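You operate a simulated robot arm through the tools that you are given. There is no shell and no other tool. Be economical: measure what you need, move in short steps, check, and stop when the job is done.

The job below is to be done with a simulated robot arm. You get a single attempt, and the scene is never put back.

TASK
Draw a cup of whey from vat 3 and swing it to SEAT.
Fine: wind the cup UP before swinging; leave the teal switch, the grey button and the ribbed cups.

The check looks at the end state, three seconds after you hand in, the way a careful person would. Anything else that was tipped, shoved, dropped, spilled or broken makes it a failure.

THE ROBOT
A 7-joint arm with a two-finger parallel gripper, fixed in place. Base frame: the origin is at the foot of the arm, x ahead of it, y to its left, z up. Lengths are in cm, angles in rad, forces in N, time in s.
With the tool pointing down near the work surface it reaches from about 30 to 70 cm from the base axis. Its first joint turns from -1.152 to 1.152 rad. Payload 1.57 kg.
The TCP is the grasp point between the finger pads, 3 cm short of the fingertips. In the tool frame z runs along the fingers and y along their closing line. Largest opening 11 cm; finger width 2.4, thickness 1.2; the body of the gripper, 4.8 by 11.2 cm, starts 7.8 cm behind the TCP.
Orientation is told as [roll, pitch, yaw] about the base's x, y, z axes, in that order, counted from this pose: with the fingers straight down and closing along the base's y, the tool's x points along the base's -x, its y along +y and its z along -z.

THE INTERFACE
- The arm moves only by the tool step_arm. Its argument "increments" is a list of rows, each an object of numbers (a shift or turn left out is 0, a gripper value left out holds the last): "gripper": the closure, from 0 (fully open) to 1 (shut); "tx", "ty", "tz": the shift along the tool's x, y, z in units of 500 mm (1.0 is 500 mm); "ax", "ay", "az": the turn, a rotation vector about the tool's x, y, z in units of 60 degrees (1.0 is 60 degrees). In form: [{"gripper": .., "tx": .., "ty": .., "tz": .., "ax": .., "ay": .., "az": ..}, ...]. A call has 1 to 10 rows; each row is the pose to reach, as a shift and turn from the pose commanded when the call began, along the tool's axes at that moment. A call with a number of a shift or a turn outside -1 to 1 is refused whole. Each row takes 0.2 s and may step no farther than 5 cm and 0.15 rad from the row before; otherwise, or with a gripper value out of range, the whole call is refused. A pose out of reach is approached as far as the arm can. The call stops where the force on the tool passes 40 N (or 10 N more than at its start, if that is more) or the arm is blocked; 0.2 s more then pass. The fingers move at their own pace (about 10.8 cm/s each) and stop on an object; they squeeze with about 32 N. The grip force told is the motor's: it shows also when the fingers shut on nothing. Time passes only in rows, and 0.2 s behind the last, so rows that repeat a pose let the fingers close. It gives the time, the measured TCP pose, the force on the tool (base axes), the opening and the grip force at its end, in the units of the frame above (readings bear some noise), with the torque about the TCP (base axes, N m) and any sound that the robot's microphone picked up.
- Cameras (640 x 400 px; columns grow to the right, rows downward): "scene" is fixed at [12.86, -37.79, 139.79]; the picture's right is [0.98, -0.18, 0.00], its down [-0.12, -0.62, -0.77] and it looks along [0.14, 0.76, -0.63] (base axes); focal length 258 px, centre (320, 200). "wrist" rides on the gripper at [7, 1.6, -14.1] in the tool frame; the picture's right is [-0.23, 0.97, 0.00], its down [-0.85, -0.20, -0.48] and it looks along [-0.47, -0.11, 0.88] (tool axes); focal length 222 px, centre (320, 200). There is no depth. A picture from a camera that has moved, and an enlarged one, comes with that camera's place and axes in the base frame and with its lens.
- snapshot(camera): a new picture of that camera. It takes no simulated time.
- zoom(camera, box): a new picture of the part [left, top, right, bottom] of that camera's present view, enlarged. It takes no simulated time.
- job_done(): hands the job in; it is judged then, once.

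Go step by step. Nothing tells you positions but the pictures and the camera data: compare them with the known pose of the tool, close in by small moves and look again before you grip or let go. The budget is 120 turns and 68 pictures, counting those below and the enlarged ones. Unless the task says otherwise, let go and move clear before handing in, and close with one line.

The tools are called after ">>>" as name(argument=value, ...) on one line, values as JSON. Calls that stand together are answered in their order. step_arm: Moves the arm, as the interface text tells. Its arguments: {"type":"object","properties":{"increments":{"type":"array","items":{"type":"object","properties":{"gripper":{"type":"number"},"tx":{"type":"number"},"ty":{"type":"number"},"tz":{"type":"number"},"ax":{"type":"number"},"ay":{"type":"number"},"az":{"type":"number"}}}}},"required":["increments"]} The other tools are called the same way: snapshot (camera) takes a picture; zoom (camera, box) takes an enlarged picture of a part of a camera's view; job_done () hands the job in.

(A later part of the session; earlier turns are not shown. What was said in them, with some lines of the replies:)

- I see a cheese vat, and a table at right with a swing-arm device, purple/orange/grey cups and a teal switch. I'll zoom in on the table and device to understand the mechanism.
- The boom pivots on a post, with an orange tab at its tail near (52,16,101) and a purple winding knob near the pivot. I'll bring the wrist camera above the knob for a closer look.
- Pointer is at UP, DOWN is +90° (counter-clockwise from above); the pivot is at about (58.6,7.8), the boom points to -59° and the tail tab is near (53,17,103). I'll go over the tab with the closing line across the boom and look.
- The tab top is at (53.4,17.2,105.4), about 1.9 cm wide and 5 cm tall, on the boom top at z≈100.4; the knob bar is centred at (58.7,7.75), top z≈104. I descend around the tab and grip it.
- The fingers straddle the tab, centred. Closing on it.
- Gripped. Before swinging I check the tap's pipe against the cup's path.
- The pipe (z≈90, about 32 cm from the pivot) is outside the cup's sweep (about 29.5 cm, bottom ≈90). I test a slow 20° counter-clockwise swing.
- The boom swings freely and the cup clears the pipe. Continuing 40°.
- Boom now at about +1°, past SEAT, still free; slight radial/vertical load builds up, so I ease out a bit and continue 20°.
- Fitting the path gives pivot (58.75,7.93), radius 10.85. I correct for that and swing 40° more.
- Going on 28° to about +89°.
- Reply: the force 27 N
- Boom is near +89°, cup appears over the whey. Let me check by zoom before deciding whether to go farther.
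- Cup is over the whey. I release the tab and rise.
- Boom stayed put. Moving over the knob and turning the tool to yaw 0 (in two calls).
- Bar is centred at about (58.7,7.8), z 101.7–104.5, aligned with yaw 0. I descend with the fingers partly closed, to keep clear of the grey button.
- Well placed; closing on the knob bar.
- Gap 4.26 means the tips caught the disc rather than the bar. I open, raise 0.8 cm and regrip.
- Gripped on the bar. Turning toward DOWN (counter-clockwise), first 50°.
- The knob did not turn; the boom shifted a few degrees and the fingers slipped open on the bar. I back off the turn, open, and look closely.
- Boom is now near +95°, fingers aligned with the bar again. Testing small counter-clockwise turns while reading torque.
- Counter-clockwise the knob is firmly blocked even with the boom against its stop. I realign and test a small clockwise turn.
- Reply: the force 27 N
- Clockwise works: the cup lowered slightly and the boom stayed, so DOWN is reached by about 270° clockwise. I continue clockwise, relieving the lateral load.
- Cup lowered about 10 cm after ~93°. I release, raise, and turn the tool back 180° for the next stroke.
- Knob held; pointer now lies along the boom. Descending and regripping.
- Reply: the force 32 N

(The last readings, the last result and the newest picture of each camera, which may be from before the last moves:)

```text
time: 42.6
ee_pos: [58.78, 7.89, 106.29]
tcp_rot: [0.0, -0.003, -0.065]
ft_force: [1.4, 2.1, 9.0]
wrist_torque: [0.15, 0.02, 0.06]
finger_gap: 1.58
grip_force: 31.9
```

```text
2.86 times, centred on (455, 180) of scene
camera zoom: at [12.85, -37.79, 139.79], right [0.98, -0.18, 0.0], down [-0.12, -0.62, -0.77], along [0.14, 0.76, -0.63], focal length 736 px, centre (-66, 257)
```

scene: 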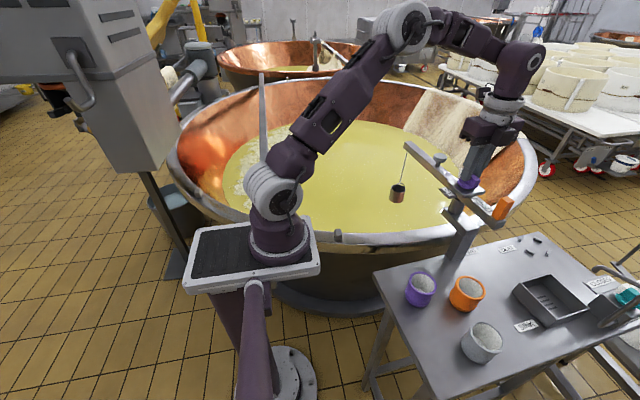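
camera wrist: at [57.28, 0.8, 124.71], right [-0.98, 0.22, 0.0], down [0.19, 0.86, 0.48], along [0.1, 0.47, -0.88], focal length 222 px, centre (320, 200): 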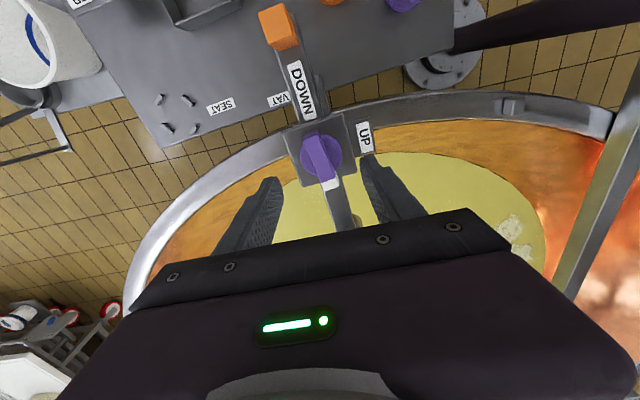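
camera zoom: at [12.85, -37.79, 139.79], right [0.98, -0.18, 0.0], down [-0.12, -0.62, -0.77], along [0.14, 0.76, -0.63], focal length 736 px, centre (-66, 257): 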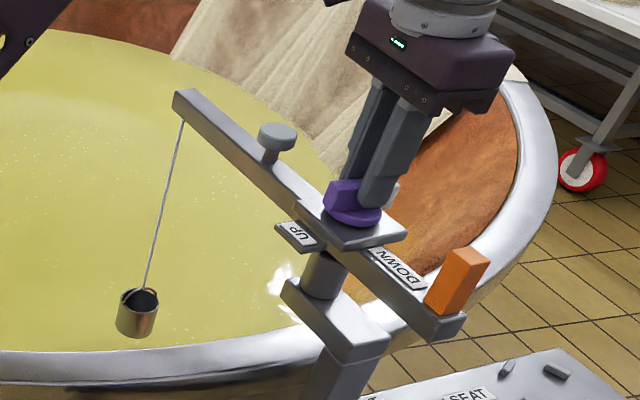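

Cup is at about z≈65 and still descending. Continuing clockwise toward DOWN.

>>> step_arm(increments=[{"gripper": 1, "az": 0.1}, {"az": 0.2}, {"az": 0.3}, {"az": 0.4}, {"az": 0.5}, {"az": 0.6}, {"az": 0.7}, {"az": 0.8}, {"az": 0.9}, {"az": 1.0}])

>>> zoom(camera="scene", box=[370, 110, 540, 250])

```text
time: 44.8
ee_pos: [58.81, 7.67, 106.15]
tcp_rot: [-0.002, -0.002, -1.11]
ft_force: [-2.6, -18.4, 24.3]
wrist_torque: [-0.52, 0.05, 0.09]
finger_gap: 1.57
grip_force: 31.5
```

```text
2.86 times, centred on (455, 180) of scene
camera zoom: at [12.81, -37.84, 139.78], right [0.98, -0.18, 0.0], down [-0.12, -0.62, -0.77], along [0.14, 0.76, -0.63], focal length 736 px, centre (-66, 257)
```

zoom: 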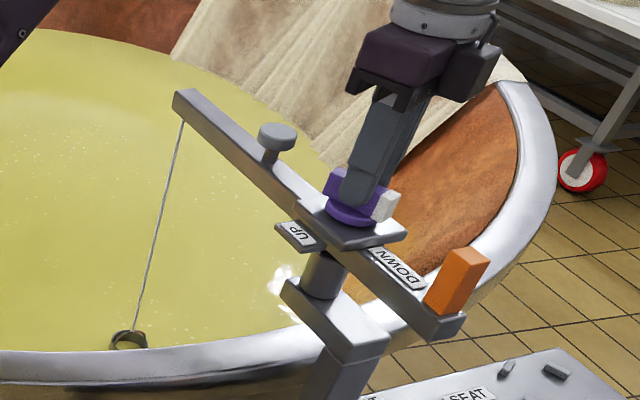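

Cup is nearly submerged. A last ~22° to DOWN, with the load corrected.

>>> step_arm(increments=[{"gripper": 1, "tx": -0.0016, "ty": -0.0008, "tz": -0.002}, {"tx": -0.0016, "ty": -0.0008, "tz": -0.002, "az": 0.08}, {"tx": -0.0016, "ty": -0.0008, "tz": -0.002, "az": 0.16}, {"tx": -0.0016, "ty": -0.0008, "tz": -0.002, "az": 0.24}, {"tx": -0.0016, "ty": -0.0008, "tz": -0.002, "az": 0.31}, {"tx": -0.0016, "ty": -0.0008, "tz": -0.002, "az": 0.36}])

>>> zoom(camera="scene", box=[370, 110, 540, 250])

```text
time: 46.2
ee_pos: [58.77, 7.71, 106.1]
tcp_rot: [-0.001, 0.003, -1.484]
ft_force: [-2.0, -9.7, -8.0]
wrist_torque: [-0.15, -0.22, 0.02]
finger_gap: 1.57
grip_force: 31.5
```

```text
2.86 times, centred on (455, 180) of scene
camera zoom: at [12.87, -37.81, 139.78], right [0.98, -0.18, 0.0], down [-0.12, -0.62, -0.77], along [0.14, 0.76, -0.63], focal length 736 px, centre (-66, 257)
```

zoom: 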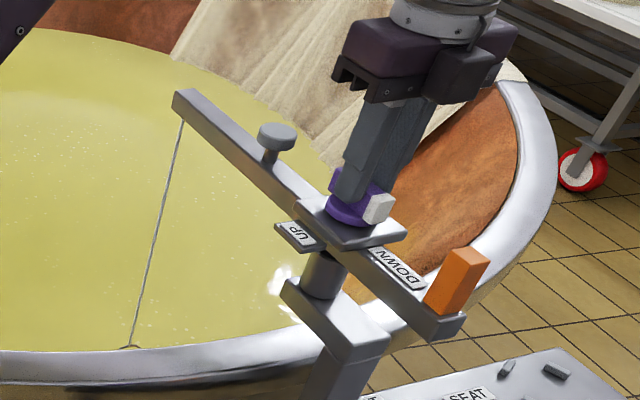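

The cup is fully submerged. I let it fill for 2 s, then begin winding back counter-clockwise.

>>> step_arm(increments=[{"gripper": 1, "tx": -0.0008}, {"tx": -0.0008}, {"tx": -0.0008}, {"tx": -0.0008}, {"tx": -0.0008}, {"tx": -0.0008}, {"tx": -0.0008}, {"tx": -0.0008}, {"tx": -0.0008}, {"tx": -0.0008}])

>>> step_arm(increments=[{"gripper": 1, "az": -0.06}, {"az": -0.12}, {"az": -0.18}, {"az": -0.24}, {"az": -0.3}, {"az": -0.36}, {"az": -0.42}, {"az": -0.48}, {"az": -0.54}, {"az": -0.6}])

>>> zoom(camera="scene", box=[370, 110, 540, 250])

```text
time: 48.4
ee_pos: [58.74, 7.73, 106.1]
tcp_rot: [-0.003, 0.0, -1.485]
ft_force: [-10.0, -0.1, -19.5]
wrist_torque: [0.51, 0.18, -0.01]
finger_gap: 1.58
grip_force: 31.5
```

```text
time: 50.6
ee_pos: [58.76, 7.71, 106.13]
tcp_rot: [0.001, 0.002, -0.855]
ft_force: [-13.4, 4.0, -21.3]
wrist_torque: [0.37, 0.49, -0.01]
finger_gap: 1.6
grip_force: 31.5
```

```text
2.86 times, centred on (455, 180) of scene
camera zoom: at [12.86, -37.77, 139.79], right [0.98, -0.18, 0.0], down [-0.12, -0.62, -0.77], along [0.14, 0.76, -0.63], focal length 736 px, centre (-66, 257)
```

zoom: 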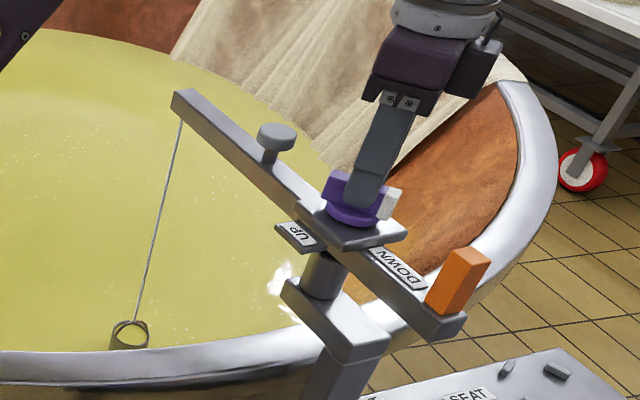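

Cup is coming up filled. Continuing to wind.

>>> step_arm(increments=[{"gripper": 1, "tx": 0.0008, "ty": -0.0009, "tz": 0.0018, "az": -0.04}, {"tx": 0.0008, "ty": -0.0009, "tz": 0.0018, "az": -0.12}, {"tx": 0.0008, "ty": -0.0009, "tz": 0.0018, "az": -0.2}, {"tx": 0.0008, "ty": -0.0009, "tz": 0.0018, "az": -0.28}, {"tx": 0.0008, "ty": -0.0009, "tz": 0.0018, "az": -0.36}, {"tx": 0.0008, "ty": -0.0009, "tz": 0.0018, "az": -0.44}, {"tx": 0.0008, "ty": -0.0009, "tz": 0.0018, "az": -0.52}, {"tx": 0.0008, "ty": -0.0009, "tz": 0.0018, "az": -0.6}, {"tx": 0.0008, "ty": -0.0009, "tz": 0.0018, "az": -0.68}, {"tx": 0.0008, "ty": -0.0009, "tz": 0.0018, "az": -0.76}])

```text
time: 52.8
ee_pos: [58.68, 7.86, 106.23]
tcp_rot: [0.003, -0.004, -0.057]
ft_force: [5.8, 10.7, 20.8]
wrist_torque: [0.17, 0.08, -0.03]
finger_gap: 1.6
grip_force: 31.4
```

>>> step_arm(increments=[{"gripper": 1, "ty": 0.0008, "tz": -0.0012, "az": -0.06}, {"ty": 0.0008, "tz": -0.0012, "az": -0.14}, {"ty": 0.0008, "tz": -0.0012, "az": -0.22}, {"ty": 0.0008, "tz": -0.0012, "az": -0.3}, {"ty": 0.0008, "tz": -0.0012, "az": -0.38}, {"ty": 0.0008, "tz": -0.0012, "az": -0.46}, {"ty": 0.0008, "tz": -0.0012, "az": -0.54}, {"ty": 0.0008, "tz": -0.0012, "az": -0.62}, {"ty": 0.0008, "tz": -0.0012, "az": -0.7}, {"ty": 0.0008, "tz": -0.0012, "az": -0.78}])

>>> zoom(camera="scene", box=[370, 110, 540, 250])

```text
time: 55.0
ee_pos: [58.8, 7.79, 106.31]
tcp_rot: [-0.002, -0.001, 0.76]
ft_force: [14.7, 8.7, 15.8]
wrist_torque: [0.61, -0.69, -0.03]
finger_gap: 1.56
grip_force: 31.1
```

```text
2.86 times, centred on (455, 180) of scene
camera zoom: at [12.88, -37.77, 139.79], right [0.98, -0.18, 0.0], down [-0.12, -0.62, -0.77], along [0.14, 0.76, -0.63], focal length 736 px, centre (-66, 257)
```

zoom: 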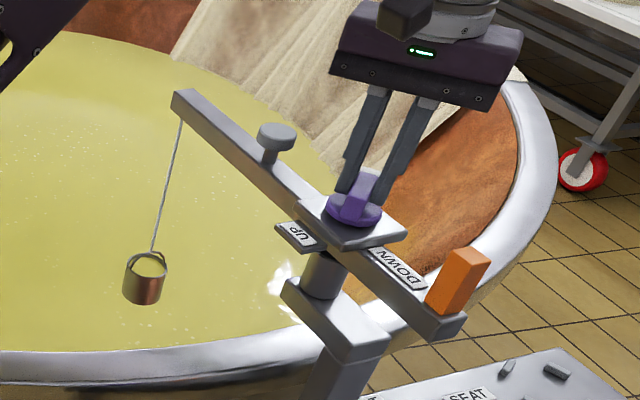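

Cup is full and level. Winding another 48°.

>>> step_arm(increments=[{"gripper": 1, "tx": -0.0014, "tz": -0.0012, "az": -0.06}, {"tx": -0.0014, "tz": -0.0012, "az": -0.14}, {"tx": -0.0014, "tz": -0.0012, "az": -0.22}, {"tx": -0.0014, "tz": -0.0012, "az": -0.3}, {"tx": -0.0014, "tz": -0.0012, "az": -0.38}, {"tx": -0.0014, "tz": -0.0012, "az": -0.46}, {"tx": -0.0014, "tz": -0.0012, "az": -0.54}, {"tx": -0.0014, "tz": -0.0012, "az": -0.62}, {"tx": -0.0014, "tz": -0.0012, "az": -0.7}, {"tx": -0.0014, "tz": -0.0012, "az": -0.78}])

```text
time: 57.2
ee_pos: [58.8, 7.84, 106.1]
tcp_rot: [0.003, 0.001, 1.576]
ft_force: [2.9, 9.1, 9.0]
wrist_torque: [-0.16, -0.11, -0.03]
finger_gap: 1.59
grip_force: 31.6
```

Releasing to regrip at the opposite yaw, as before.

>>> step_arm(increments=[{"gripper": 0.4}, {"gripper": 0.4}, {"gripper": 0.4, "tz": -0.04}, {"tz": -0.09, "az": 0.14}, {"tz": -0.09, "az": 0.28}, {"tz": -0.09, "az": 0.42}, {"tz": -0.09, "az": 0.56}, {"tz": -0.09, "az": 0.7}, {"tz": -0.09, "az": 0.84}, {"tz": -0.09, "az": 0.98}])

>>> zoom(camera="scene", box=[370, 110, 540, 250])

>>> step_arm(increments=[{"gripper": 0.4, "az": 0.14}, {"az": 0.28}, {"az": 0.42}, {"az": 0.56}, {"az": 0.7}, {"az": 0.84}, {"az": 0.98}])

>>> step_arm(increments=[{"gripper": 0.4, "az": 0.14}, {"az": 0.28}, {"az": 0.42}, {"az": 0.56}, {"az": 0.7}, {"az": 0.84}, {"az": 0.98}, {"az": 1.0}])

>>> snapshot(camera="wrist")

```text
time: 59.4
ee_pos: [58.73, 7.86, 110.71]
tcp_rot: [0.0, 0.0, 0.546]
ft_force: [0.3, -0.9, -0.2]
wrist_torque: [-0.03, 0.0, 0.02]
finger_gap: 6.59
grip_force: 0.1
```

```text
2.86 times, centred on (455, 180) of scene
camera zoom: at [12.86, -37.79, 139.79], right [0.98, -0.18, 0.0], down [-0.12, -0.62, -0.77], along [0.14, 0.76, -0.63], focal length 736 px, centre (-66, 257)
```

zoom: 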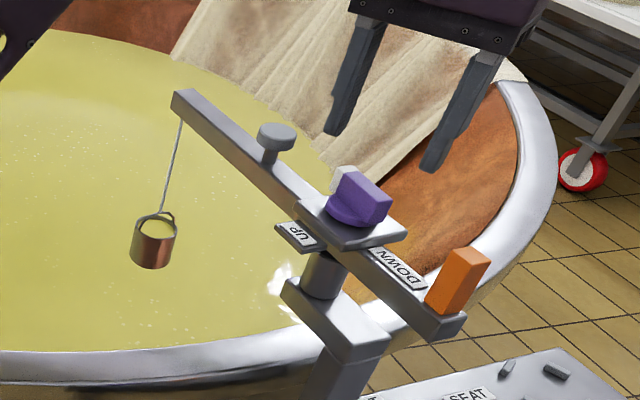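

```text
time: 61.0
ee_pos: [58.8, 7.8, 110.64]
tcp_rot: [0.002, 0.0, -0.482]
ft_force: [-1.4, -0.7, 0.5]
wrist_torque: [-0.01, 0.01, 0.01]
finger_gap: 6.59
grip_force: 0.1
```

```text
time: 62.8
ee_pos: [58.81, 7.74, 110.76]
tcp_rot: [0.0, 0.001, -1.528]
ft_force: [0.5, -1.1, -0.3]
wrist_torque: [-0.01, 0.01, 0.01]
finger_gap: 6.62
grip_force: 0.1
```

```text
22 pictures are left
camera wrist: at [60.02, 14.81, 124.84], right [0.98, -0.19, 0.0], down [-0.16, -0.86, 0.48], along [-0.09, -0.47, -0.88], focal length 222 px, centre (320, 200)
```

wrist: 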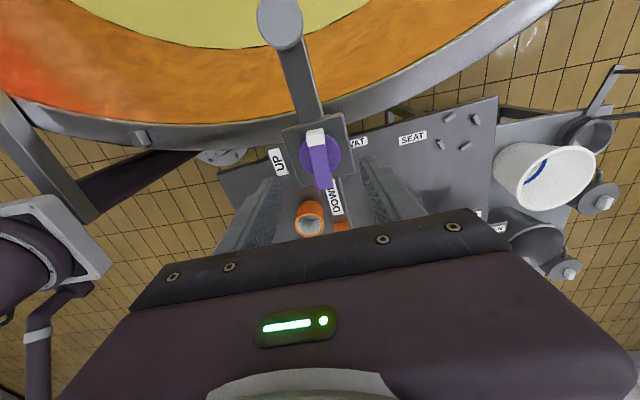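

Knob held, cup still full. Descend and regrip.

>>> step_arm(increments=[{"gripper": 0.4, "ty": -0.001, "tz": 0.05, "az": 0.036}, {"ty": -0.001, "tz": 0.092, "az": 0.036}, {"gripper": 1, "ty": -0.001, "tz": 0.092, "az": 0.036}, {"gripper": 1, "ty": -0.001, "tz": 0.092, "az": 0.036}, {"gripper": 1, "ty": -0.001, "tz": 0.092, "az": 0.036}])

>>> step_arm(increments=[{"gripper": 1, "az": -0.04}, {"az": -0.12}, {"az": -0.2}, {"az": -0.28}, {"az": -0.36}, {"az": -0.44}, {"az": -0.52}])

```text
time: 64.0
ee_pos: [58.77, 7.73, 105.97]
tcp_rot: [0.001, 0.001, -1.564]
ft_force: [7.8, 0.2, -6.1]
wrist_torque: [-0.34, -0.22, 0.01]
finger_gap: 1.59
grip_force: 31.1
```

```text
time: 65.6
ee_pos: [58.75, 7.95, 106.07]
tcp_rot: [-0.002, 0.002, -1.015]
ft_force: [6.4, 0.5, -27.8]
wrist_torque: [0.26, -0.15, -0.01]
finger_gap: 1.6
grip_force: 31.5
```

>>> step_arm(increments=[{"gripper": 1, "tz": 0.002, "az": -0.05}, {"tz": 0.002, "az": -0.14}, {"tz": 0.002, "az": -0.23}, {"tz": 0.002, "az": -0.32}, {"tz": 0.002, "az": -0.41}, {"tz": 0.002, "az": -0.5}, {"tz": 0.002, "az": -0.59}, {"tz": 0.002, "az": -0.68}, {"tz": 0.002, "az": -0.77}, {"tz": 0.002, "az": -0.86}])

>>> zoom(camera="scene", box=[370, 110, 540, 250])

```text
time: 67.8
ee_pos: [58.6, 7.72, 105.94]
tcp_rot: [0.001, -0.002, -0.116]
ft_force: [-5.5, 2.4, 8.3]
wrist_torque: [-0.05, 0.52, -0.01]
finger_gap: 1.6
grip_force: 31.5
```

```text
2.86 times, centred on (455, 180) of scene
camera zoom: at [12.83, -37.78, 139.79], right [0.98, -0.18, 0.0], down [-0.12, -0.62, -0.77], along [0.14, 0.76, -0.63], focal length 736 px, centre (-66, 257)
```

zoom: 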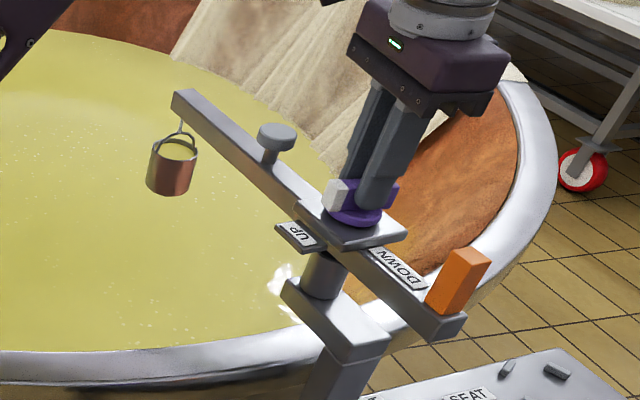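

Almost fully up; a final 12° to the UP stop, slowly.

>>> step_arm(increments=[{"gripper": 1, "az": -0.05}, {"az": -0.1}, {"az": -0.15}, {"az": -0.19}, {"az": -0.205}, {"az": -0.205}])

>>> zoom(camera="scene", box=[370, 110, 540, 250])

```text
time: 69.2
ee_pos: [58.79, 7.74, 106.0]
tcp_rot: [0.0, -0.003, 0.095]
ft_force: [-3.5, 3.6, 15.6]
wrist_torque: [0.11, -0.37, -0.79]
finger_gap: 1.61
grip_force: 31.7
```

```text
2.86 times, centred on (455, 180) of scene
camera zoom: at [12.82, -37.78, 139.79], right [0.98, -0.18, 0.0], down [-0.12, -0.62, -0.77], along [0.14, 0.76, -0.63], focal length 736 px, centre (-66, 257)
```

zoom: 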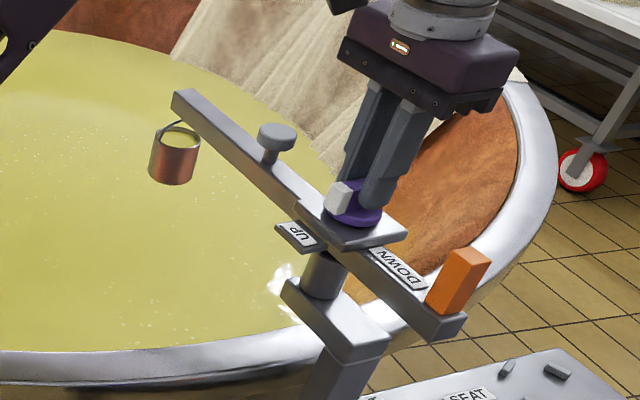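

Cup is up with the stop felt, and full. Releasing and moving over the orange tab (expected near (59.7,-3.0)).

>>> step_arm(increments=[{"gripper": 0.4, "az": 0.01}, {"gripper": 0.4, "az": 0.01}, {"gripper": 0.4, "tz": -0.06}, {"tz": -0.14}, {"tz": -0.22}])

>>> step_arm(increments=[{"gripper": 0.2, "tx": 0.0, "ty": -0.03, "az": -0.14}, {"tx": 0.001, "ty": -0.06, "az": -0.28}, {"tx": 0.001, "ty": -0.09, "az": -0.42}, {"tx": 0.002, "ty": -0.12, "az": -0.56}, {"tx": 0.002, "ty": -0.15, "az": -0.7}, {"tx": 0.002, "ty": -0.19, "az": -0.84}, {"tx": 0.002, "ty": -0.217, "az": -0.98}])

>>> step_arm(increments=[{"gripper": 0.2, "az": -0.13}, {"az": -0.26}, {"az": -0.39}, {"az": -0.5}])

>>> snapshot(camera="wrist")

>>> snapshot(camera="scene")

```text
time: 70.4
ee_pos: [58.66, 7.83, 117.1]
tcp_rot: [-0.002, 0.0, 0.096]
ft_force: [0.0, -0.3, 0.4]
wrist_torque: [0.01, -0.01, -0.02]
finger_gap: 6.6
grip_force: 0.0
```

```text
time: 72.0
ee_pos: [59.75, -2.91, 116.96]
tcp_rot: [0.0, 0.0, 1.126]
ft_force: [0.1, 0.2, 0.5]
wrist_torque: [0.01, 0.0, 0.03]
finger_gap: 8.79
grip_force: 0.0
```

```text
time: 73.0
ee_pos: [59.63, -2.88, 117.1]
tcp_rot: [0.0, 0.001, 1.648]
ft_force: [-0.5, 0.3, -0.2]
wrist_torque: [-0.03, 0.01, 0.01]
finger_gap: 8.82
grip_force: 0.1
```

```text
19 pictures are left
camera wrist: at [58.5, -10.01, 131.12], right [-0.99, 0.15, 0.0], down [0.13, 0.87, 0.48], along [0.07, 0.47, -0.88], focal length 222 px, centre (320, 200)
```

wrist: 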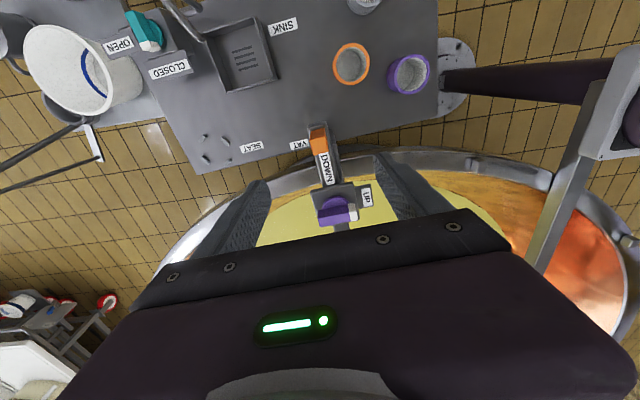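

```text
18 pictures are left
```

scene: 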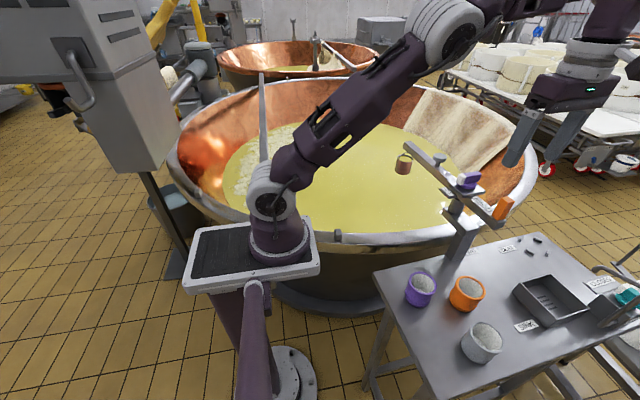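

Tab is where expected. Descending and gripping it; SEAT's four pins centre at about (84.5,0.9), so the boom should end near -15°.

>>> step_arm(increments=[{"gripper": 0.2, "tz": 0.08}, {"tz": 0.16}, {"tz": 0.22}, {"tz": 0.256}])

>>> zoom(camera="wrist", box=[220, 100, 440, 240])

```text
time: 74.0
ee_pos: [59.58, -2.98, 104.22]
tcp_rot: [0.001, -0.001, 1.646]
ft_force: [0.3, -0.2, 0.5]
wrist_torque: [-0.02, 0.01, -0.01]
finger_gap: 8.8
grip_force: 0.0
```

```text
2.86 times, centred on (330, 170) of wrist
camera zoom: at [58.51, -10.14, 118.37], right [-0.99, 0.15, 0.0], down [0.14, 0.87, 0.48], along [0.07, 0.47, -0.88], focal length 635 px, centre (291, 286)
```

zoom: 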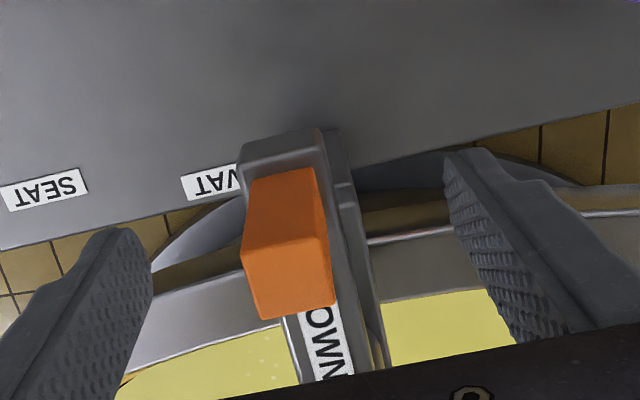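

>>> step_arm(increments=[{"gripper": 0.5, "ty": -0.002}, {"gripper": 0.7, "ty": -0.002}, {"gripper": 0.8, "ty": -0.002}, {"gripper": 1, "ty": -0.002}, {"gripper": 1, "ty": -0.002}])

```text
time: 75.2
ee_pos: [59.59, -3.11, 104.14]
tcp_rot: [0.002, 0.001, 1.646]
ft_force: [-9.3, -0.5, -2.2]
wrist_torque: [0.05, -0.29, 0.21]
finger_gap: 2.06
grip_force: 34.4
```

Gripped. Swinging gently clockwise, 26° per call with ramped speed so nothing sloshes.

>>> step_arm(increments=[{"gripper": 1, "tx": 0, "ty": 0.0038, "az": 0.0167}, {"tx": -0.0003, "ty": 0.0114, "az": 0.05}, {"tx": -0.0012, "ty": 0.0228, "az": 0.1}, {"tx": -0.003, "ty": 0.036, "az": 0.1583}, {"tx": -0.0056, "ty": 0.049, "az": 0.2167}, {"tx": -0.009, "ty": 0.0619, "az": 0.275}, {"tx": -0.0131, "ty": 0.0746, "az": 0.3333}, {"tx": -0.0173, "ty": 0.0852, "az": 0.3833}, {"tx": -0.0204, "ty": 0.0921, "az": 0.4167}, {"tx": -0.0221, "ty": 0.0956, "az": 0.4333}])

>>> zoom(camera="scene", box=[370, 110, 570, 250])

```text
time: 77.4
ee_pos: [54.82, -2.18, 104.12]
tcp_rot: [-0.001, 0.002, 1.19]
ft_force: [-5.4, -15.7, 17.8]
wrist_torque: [-0.1, 0.24, 0.1]
finger_gap: 2.07
grip_force: 33.9
```

```text
2.86 times, centred on (470, 180) of scene
camera zoom: at [12.81, -37.84, 139.78], right [0.98, -0.18, 0.0], down [-0.12, -0.62, -0.77], along [0.14, 0.76, -0.63], focal length 736 px, centre (-109, 257)
```

zoom: 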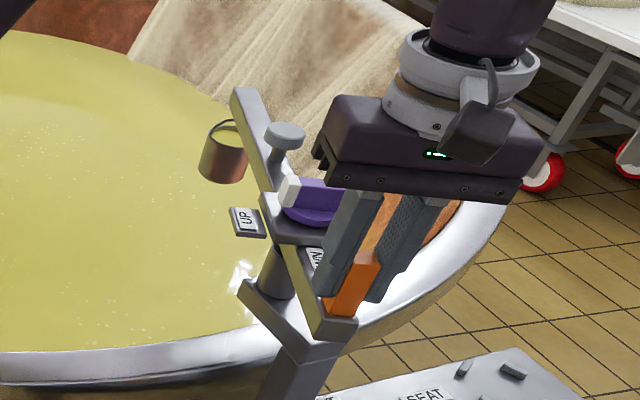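

>>> step_arm(increments=[{"gripper": 1, "tx": 0.001, "ty": 0.0038, "tz": -0.0012, "az": 0.0167}, {"tx": 0.0011, "ty": 0.0114, "tz": -0.0012, "az": 0.05}, {"tx": 0.0002, "ty": 0.0228, "tz": -0.0012, "az": 0.1}, {"tx": -0.0016, "ty": 0.036, "tz": -0.0012, "az": 0.1583}, {"tx": -0.0042, "ty": 0.049, "tz": -0.0012, "az": 0.2167}, {"tx": -0.0076, "ty": 0.0619, "tz": -0.0012, "az": 0.275}, {"tx": -0.0117, "ty": 0.0746, "tz": -0.0012, "az": 0.3333}, {"tx": -0.0159, "ty": 0.0852, "tz": -0.0012, "az": 0.3833}, {"tx": -0.019, "ty": 0.0921, "tz": -0.0012, "az": 0.4167}, {"tx": -0.0207, "ty": 0.0956, "tz": -0.0012, "az": 0.4333}])

```text
time: 79.6
ee_pos: [50.76, 0.62, 104.25]
tcp_rot: [0.001, 0.003, 0.736]
ft_force: [-14.9, -14.9, -10.3]
wrist_torque: [-0.92, 0.27, 0.06]
finger_gap: 2.09
grip_force: 34.2
```

>>> step_arm(increments=[{"gripper": 1, "tx": 0.0015, "ty": 0.0038, "tz": 0.0006, "az": 0.0167}, {"tx": 0.0019, "ty": 0.0114, "tz": 0.0006, "az": 0.05}, {"tx": 0.0011, "ty": 0.0228, "tz": 0.0006, "az": 0.1}, {"tx": -0.0006, "ty": 0.036, "tz": 0.0006, "az": 0.1583}, {"tx": -0.0031, "ty": 0.049, "tz": 0.0006, "az": 0.2167}, {"tx": -0.0065, "ty": 0.0619, "tz": 0.0006, "az": 0.275}, {"tx": -0.0105, "ty": 0.0746, "tz": 0.0006, "az": 0.3333}, {"tx": -0.0146, "ty": 0.0852, "tz": 0.0006, "az": 0.3833}, {"tx": -0.0176, "ty": 0.0921, "tz": 0.0006, "az": 0.4167}, {"tx": -0.0193, "ty": 0.0956, "tz": 0.0006, "az": 0.4333}])

>>> zoom(camera="scene", box=[420, 130, 620, 270])

```text
time: 81.8
ee_pos: [48.28, 4.75, 104.19]
tcp_rot: [-0.001, -0.001, 0.284]
ft_force: [9.0, 5.5, -9.0]
wrist_torque: [-0.18, 0.76, 0.43]
finger_gap: 2.08
grip_force: 34.5
```

```text
2.86 times, centred on (520, 200) of scene
camera zoom: at [12.9, -37.77, 139.79], right [0.98, -0.18, 0.0], down [-0.12, -0.62, -0.77], along [0.14, 0.76, -0.63], focal length 736 px, centre (-251, 200)
```

zoom: 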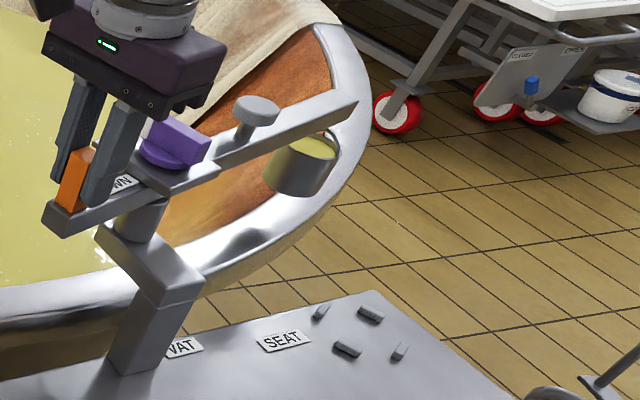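

Cup still full, boom ≈16°. Another 22°, then I check alignment over the pins.

>>> step_arm(increments=[{"gripper": 1, "tx": -0.0005, "ty": 0.0038, "tz": 0.0006, "az": 0.0167}, {"tx": -0.0008, "ty": 0.0114, "tz": 0.0006, "az": 0.05}, {"tx": -0.0017, "ty": 0.0228, "tz": 0.0006, "az": 0.1}, {"tx": -0.0032, "ty": 0.036, "tz": 0.0006, "az": 0.1583}, {"tx": -0.0056, "ty": 0.049, "tz": 0.0006, "az": 0.2167}, {"tx": -0.0088, "ty": 0.0619, "tz": 0.0006, "az": 0.275}, {"tx": -0.0116, "ty": 0.071, "tz": 0.0006, "az": 0.3167}, {"tx": -0.0142, "ty": 0.0781, "tz": 0.0006, "az": 0.35}, {"tx": -0.0156, "ty": 0.0817, "tz": 0.0006, "az": 0.3667}, {"tx": -0.0156, "ty": 0.0817, "tz": 0.0006, "az": 0.3667}])

>>> zoom(camera="scene", box=[440, 150, 620, 276])

```text
time: 84.0
ee_pos: [47.97, 8.79, 104.3]
tcp_rot: [0.0, -0.001, -0.102]
ft_force: [1.8, 2.3, 28.4]
wrist_torque: [-0.18, 0.71, 0.12]
finger_gap: 2.1
grip_force: 34.4
```

```text
3.17 times, centred on (530, 213) of scene
camera zoom: at [12.83, -37.79, 139.79], right [0.98, -0.18, 0.0], down [-0.12, -0.62, -0.77], along [0.14, 0.76, -0.63], focal length 817 px, centre (-347, 159)
```

zoom: 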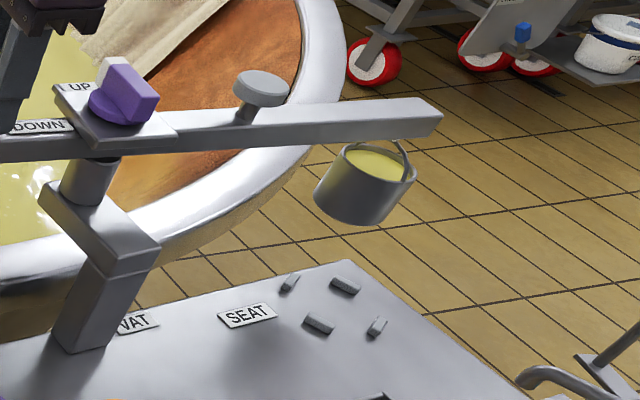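

Boom ≈ -5.5°, cup at radius 26.4; the pins' centre lies at about -16.5°. Eleven more degrees.

>>> step_arm(increments=[{"gripper": 1, "tx": 0, "ty": 0.0038, "tz": -0.0015, "az": 0.0167}, {"tx": -0.0003, "ty": 0.0114, "tz": -0.0015, "az": 0.05}, {"tx": -0.001, "ty": 0.0209, "tz": -0.0015, "az": 0.0917}, {"tx": -0.0021, "ty": 0.0303, "tz": -0.0015, "az": 0.1333}, {"tx": -0.0031, "ty": 0.0367, "tz": -0.0015, "az": 0.1617}, {"tx": -0.0038, "ty": 0.0405, "tz": -0.0015, "az": 0.1783}, {"tx": -0.004, "ty": 0.0416, "tz": -0.0015, "az": 0.1833}, {"tx": -0.004, "ty": 0.0416, "tz": -0.0015, "az": 0.1833}, {"tx": -0.004, "ty": 0.0416, "tz": -0.0015, "az": 0.1833}])

>>> zoom(camera="scene", box=[440, 150, 620, 276])

>>> snapshot(camera="wrist")

```text
time: 86.0
ee_pos: [48.26, 10.71, 103.96]
tcp_rot: [-0.002, 0.002, -0.295]
ft_force: [6.3, -4.5, -31.2]
wrist_torque: [0.57, -0.23, 0.06]
finger_gap: 2.09
grip_force: 33.8
```

```text
3.17 times, centred on (530, 213) of scene
camera zoom: at [12.93, -37.79, 139.78], right [0.98, -0.18, 0.0], down [-0.12, -0.62, -0.77], along [0.14, 0.76, -0.63], focal length 817 px, centre (-347, 159)
```

zoom: 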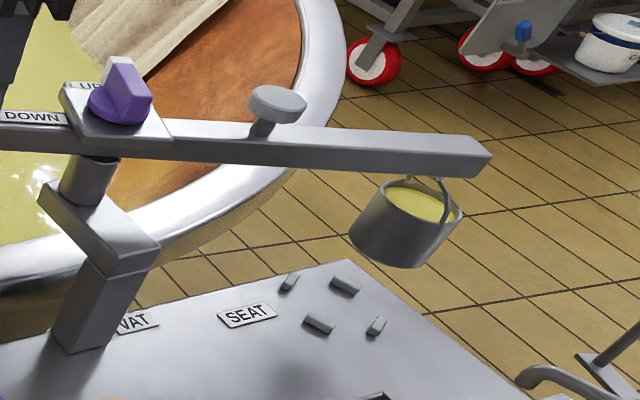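

```text
12 pictures are left
camera wrist: at [42.15, 14.4, 118.36], right [0.5, 0.87, 0.0], down [0.76, -0.44, 0.48], along [0.41, -0.24, -0.88], focal length 222 px, centre (320, 200)
```

wrist: 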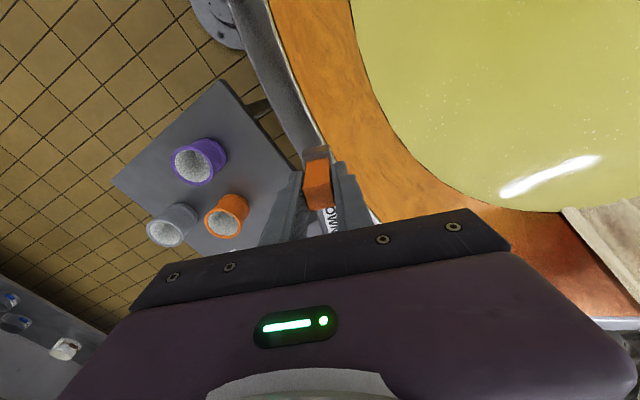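

Cup hangs almost exactly over the pins; projection suggests about 1° overshoot. I nudge back 1° and relieve the vertical load.

>>> step_arm(increments=[{"gripper": 1, "tz": 0.0012}, {"ty": -0.0019, "tz": 0.0016, "az": -0.0083}, {"ty": -0.0038, "tz": 0.0016, "az": -0.0167}, {"ty": -0.0038, "tz": 0.0016, "az": -0.0167}, {"ty": -0.0038, "tz": 0.0016, "az": -0.0167}, {"ty": -0.0038, "tz": 0.0016, "az": -0.0167}])

>>> zoom(camera="scene", box=[440, 150, 620, 276])

```text
time: 87.4
ee_pos: [48.27, 10.62, 104.22]
tcp_rot: [0.001, -0.001, -0.275]
ft_force: [1.2, 0.9, -3.4]
wrist_torque: [-0.07, 0.79, 0.31]
finger_gap: 2.07
grip_force: 35.3
```

```text
3.17 times, centred on (530, 213) of scene
camera zoom: at [12.87, -37.78, 139.79], right [0.98, -0.18, 0.0], down [-0.12, -0.62, -0.77], along [0.14, 0.76, -0.63], focal length 817 px, centre (-347, 159)
```

zoom: 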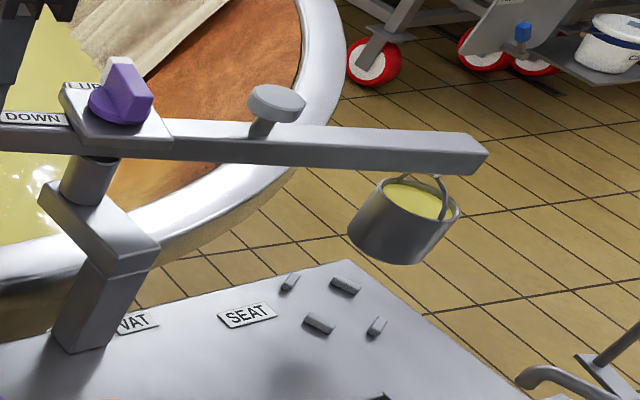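

Well aligned over SEAT, cup full and UP. I release the tab gently and rise clear.

>>> step_arm(increments=[{"gripper": 0.75}, {"gripper": 0.5}, {"gripper": 0.2}, {"gripper": 0.2}, {"tz": -0.04}, {"tz": -0.11}, {"tz": -0.19}, {"tz": -0.27}, {"tx": 0.05, "tz": -0.33}])

>>> zoom(camera="scene", box=[400, 120, 640, 330])

```text
time: 89.4
ee_pos: [45.8, 11.27, 120.83]
tcp_rot: [-0.001, -0.001, -0.273]
ft_force: [0.1, 0.4, 0.1]
wrist_torque: [-0.03, -0.01, -0.02]
finger_gap: 8.79
grip_force: 0.0
```

```text
1.90 times, centred on (520, 225) of scene
camera zoom: at [12.86, -37.79, 139.79], right [0.98, -0.18, 0.0], down [-0.12, -0.62, -0.77], along [0.14, 0.76, -0.63], focal length 490 px, centre (-61, 152)
```

zoom: 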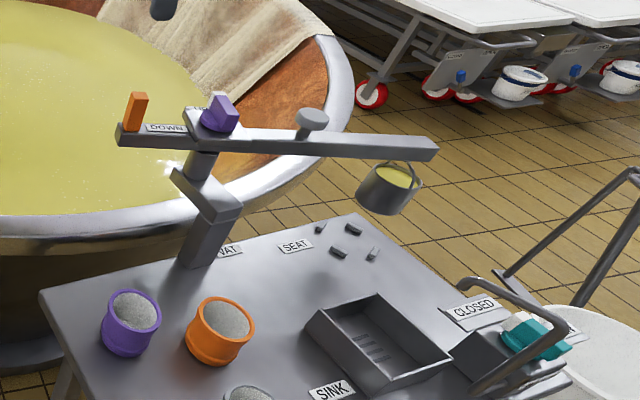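

The full cup hangs UP directly over the SEAT pins, the arm is clear, and the switch, grey button and ribbed cups are untouched. Handing in.

>>> job_done()

```text
The job is handed in.
```

I drew a full cup of whey from the vat, wound it UP, and swung it to SEAT. It hangs over the four pins with no spill seen. I took the vat under the boom to be vat 3, since I saw no number on it. The teal switch, grey button and ribbed cups were not touched.
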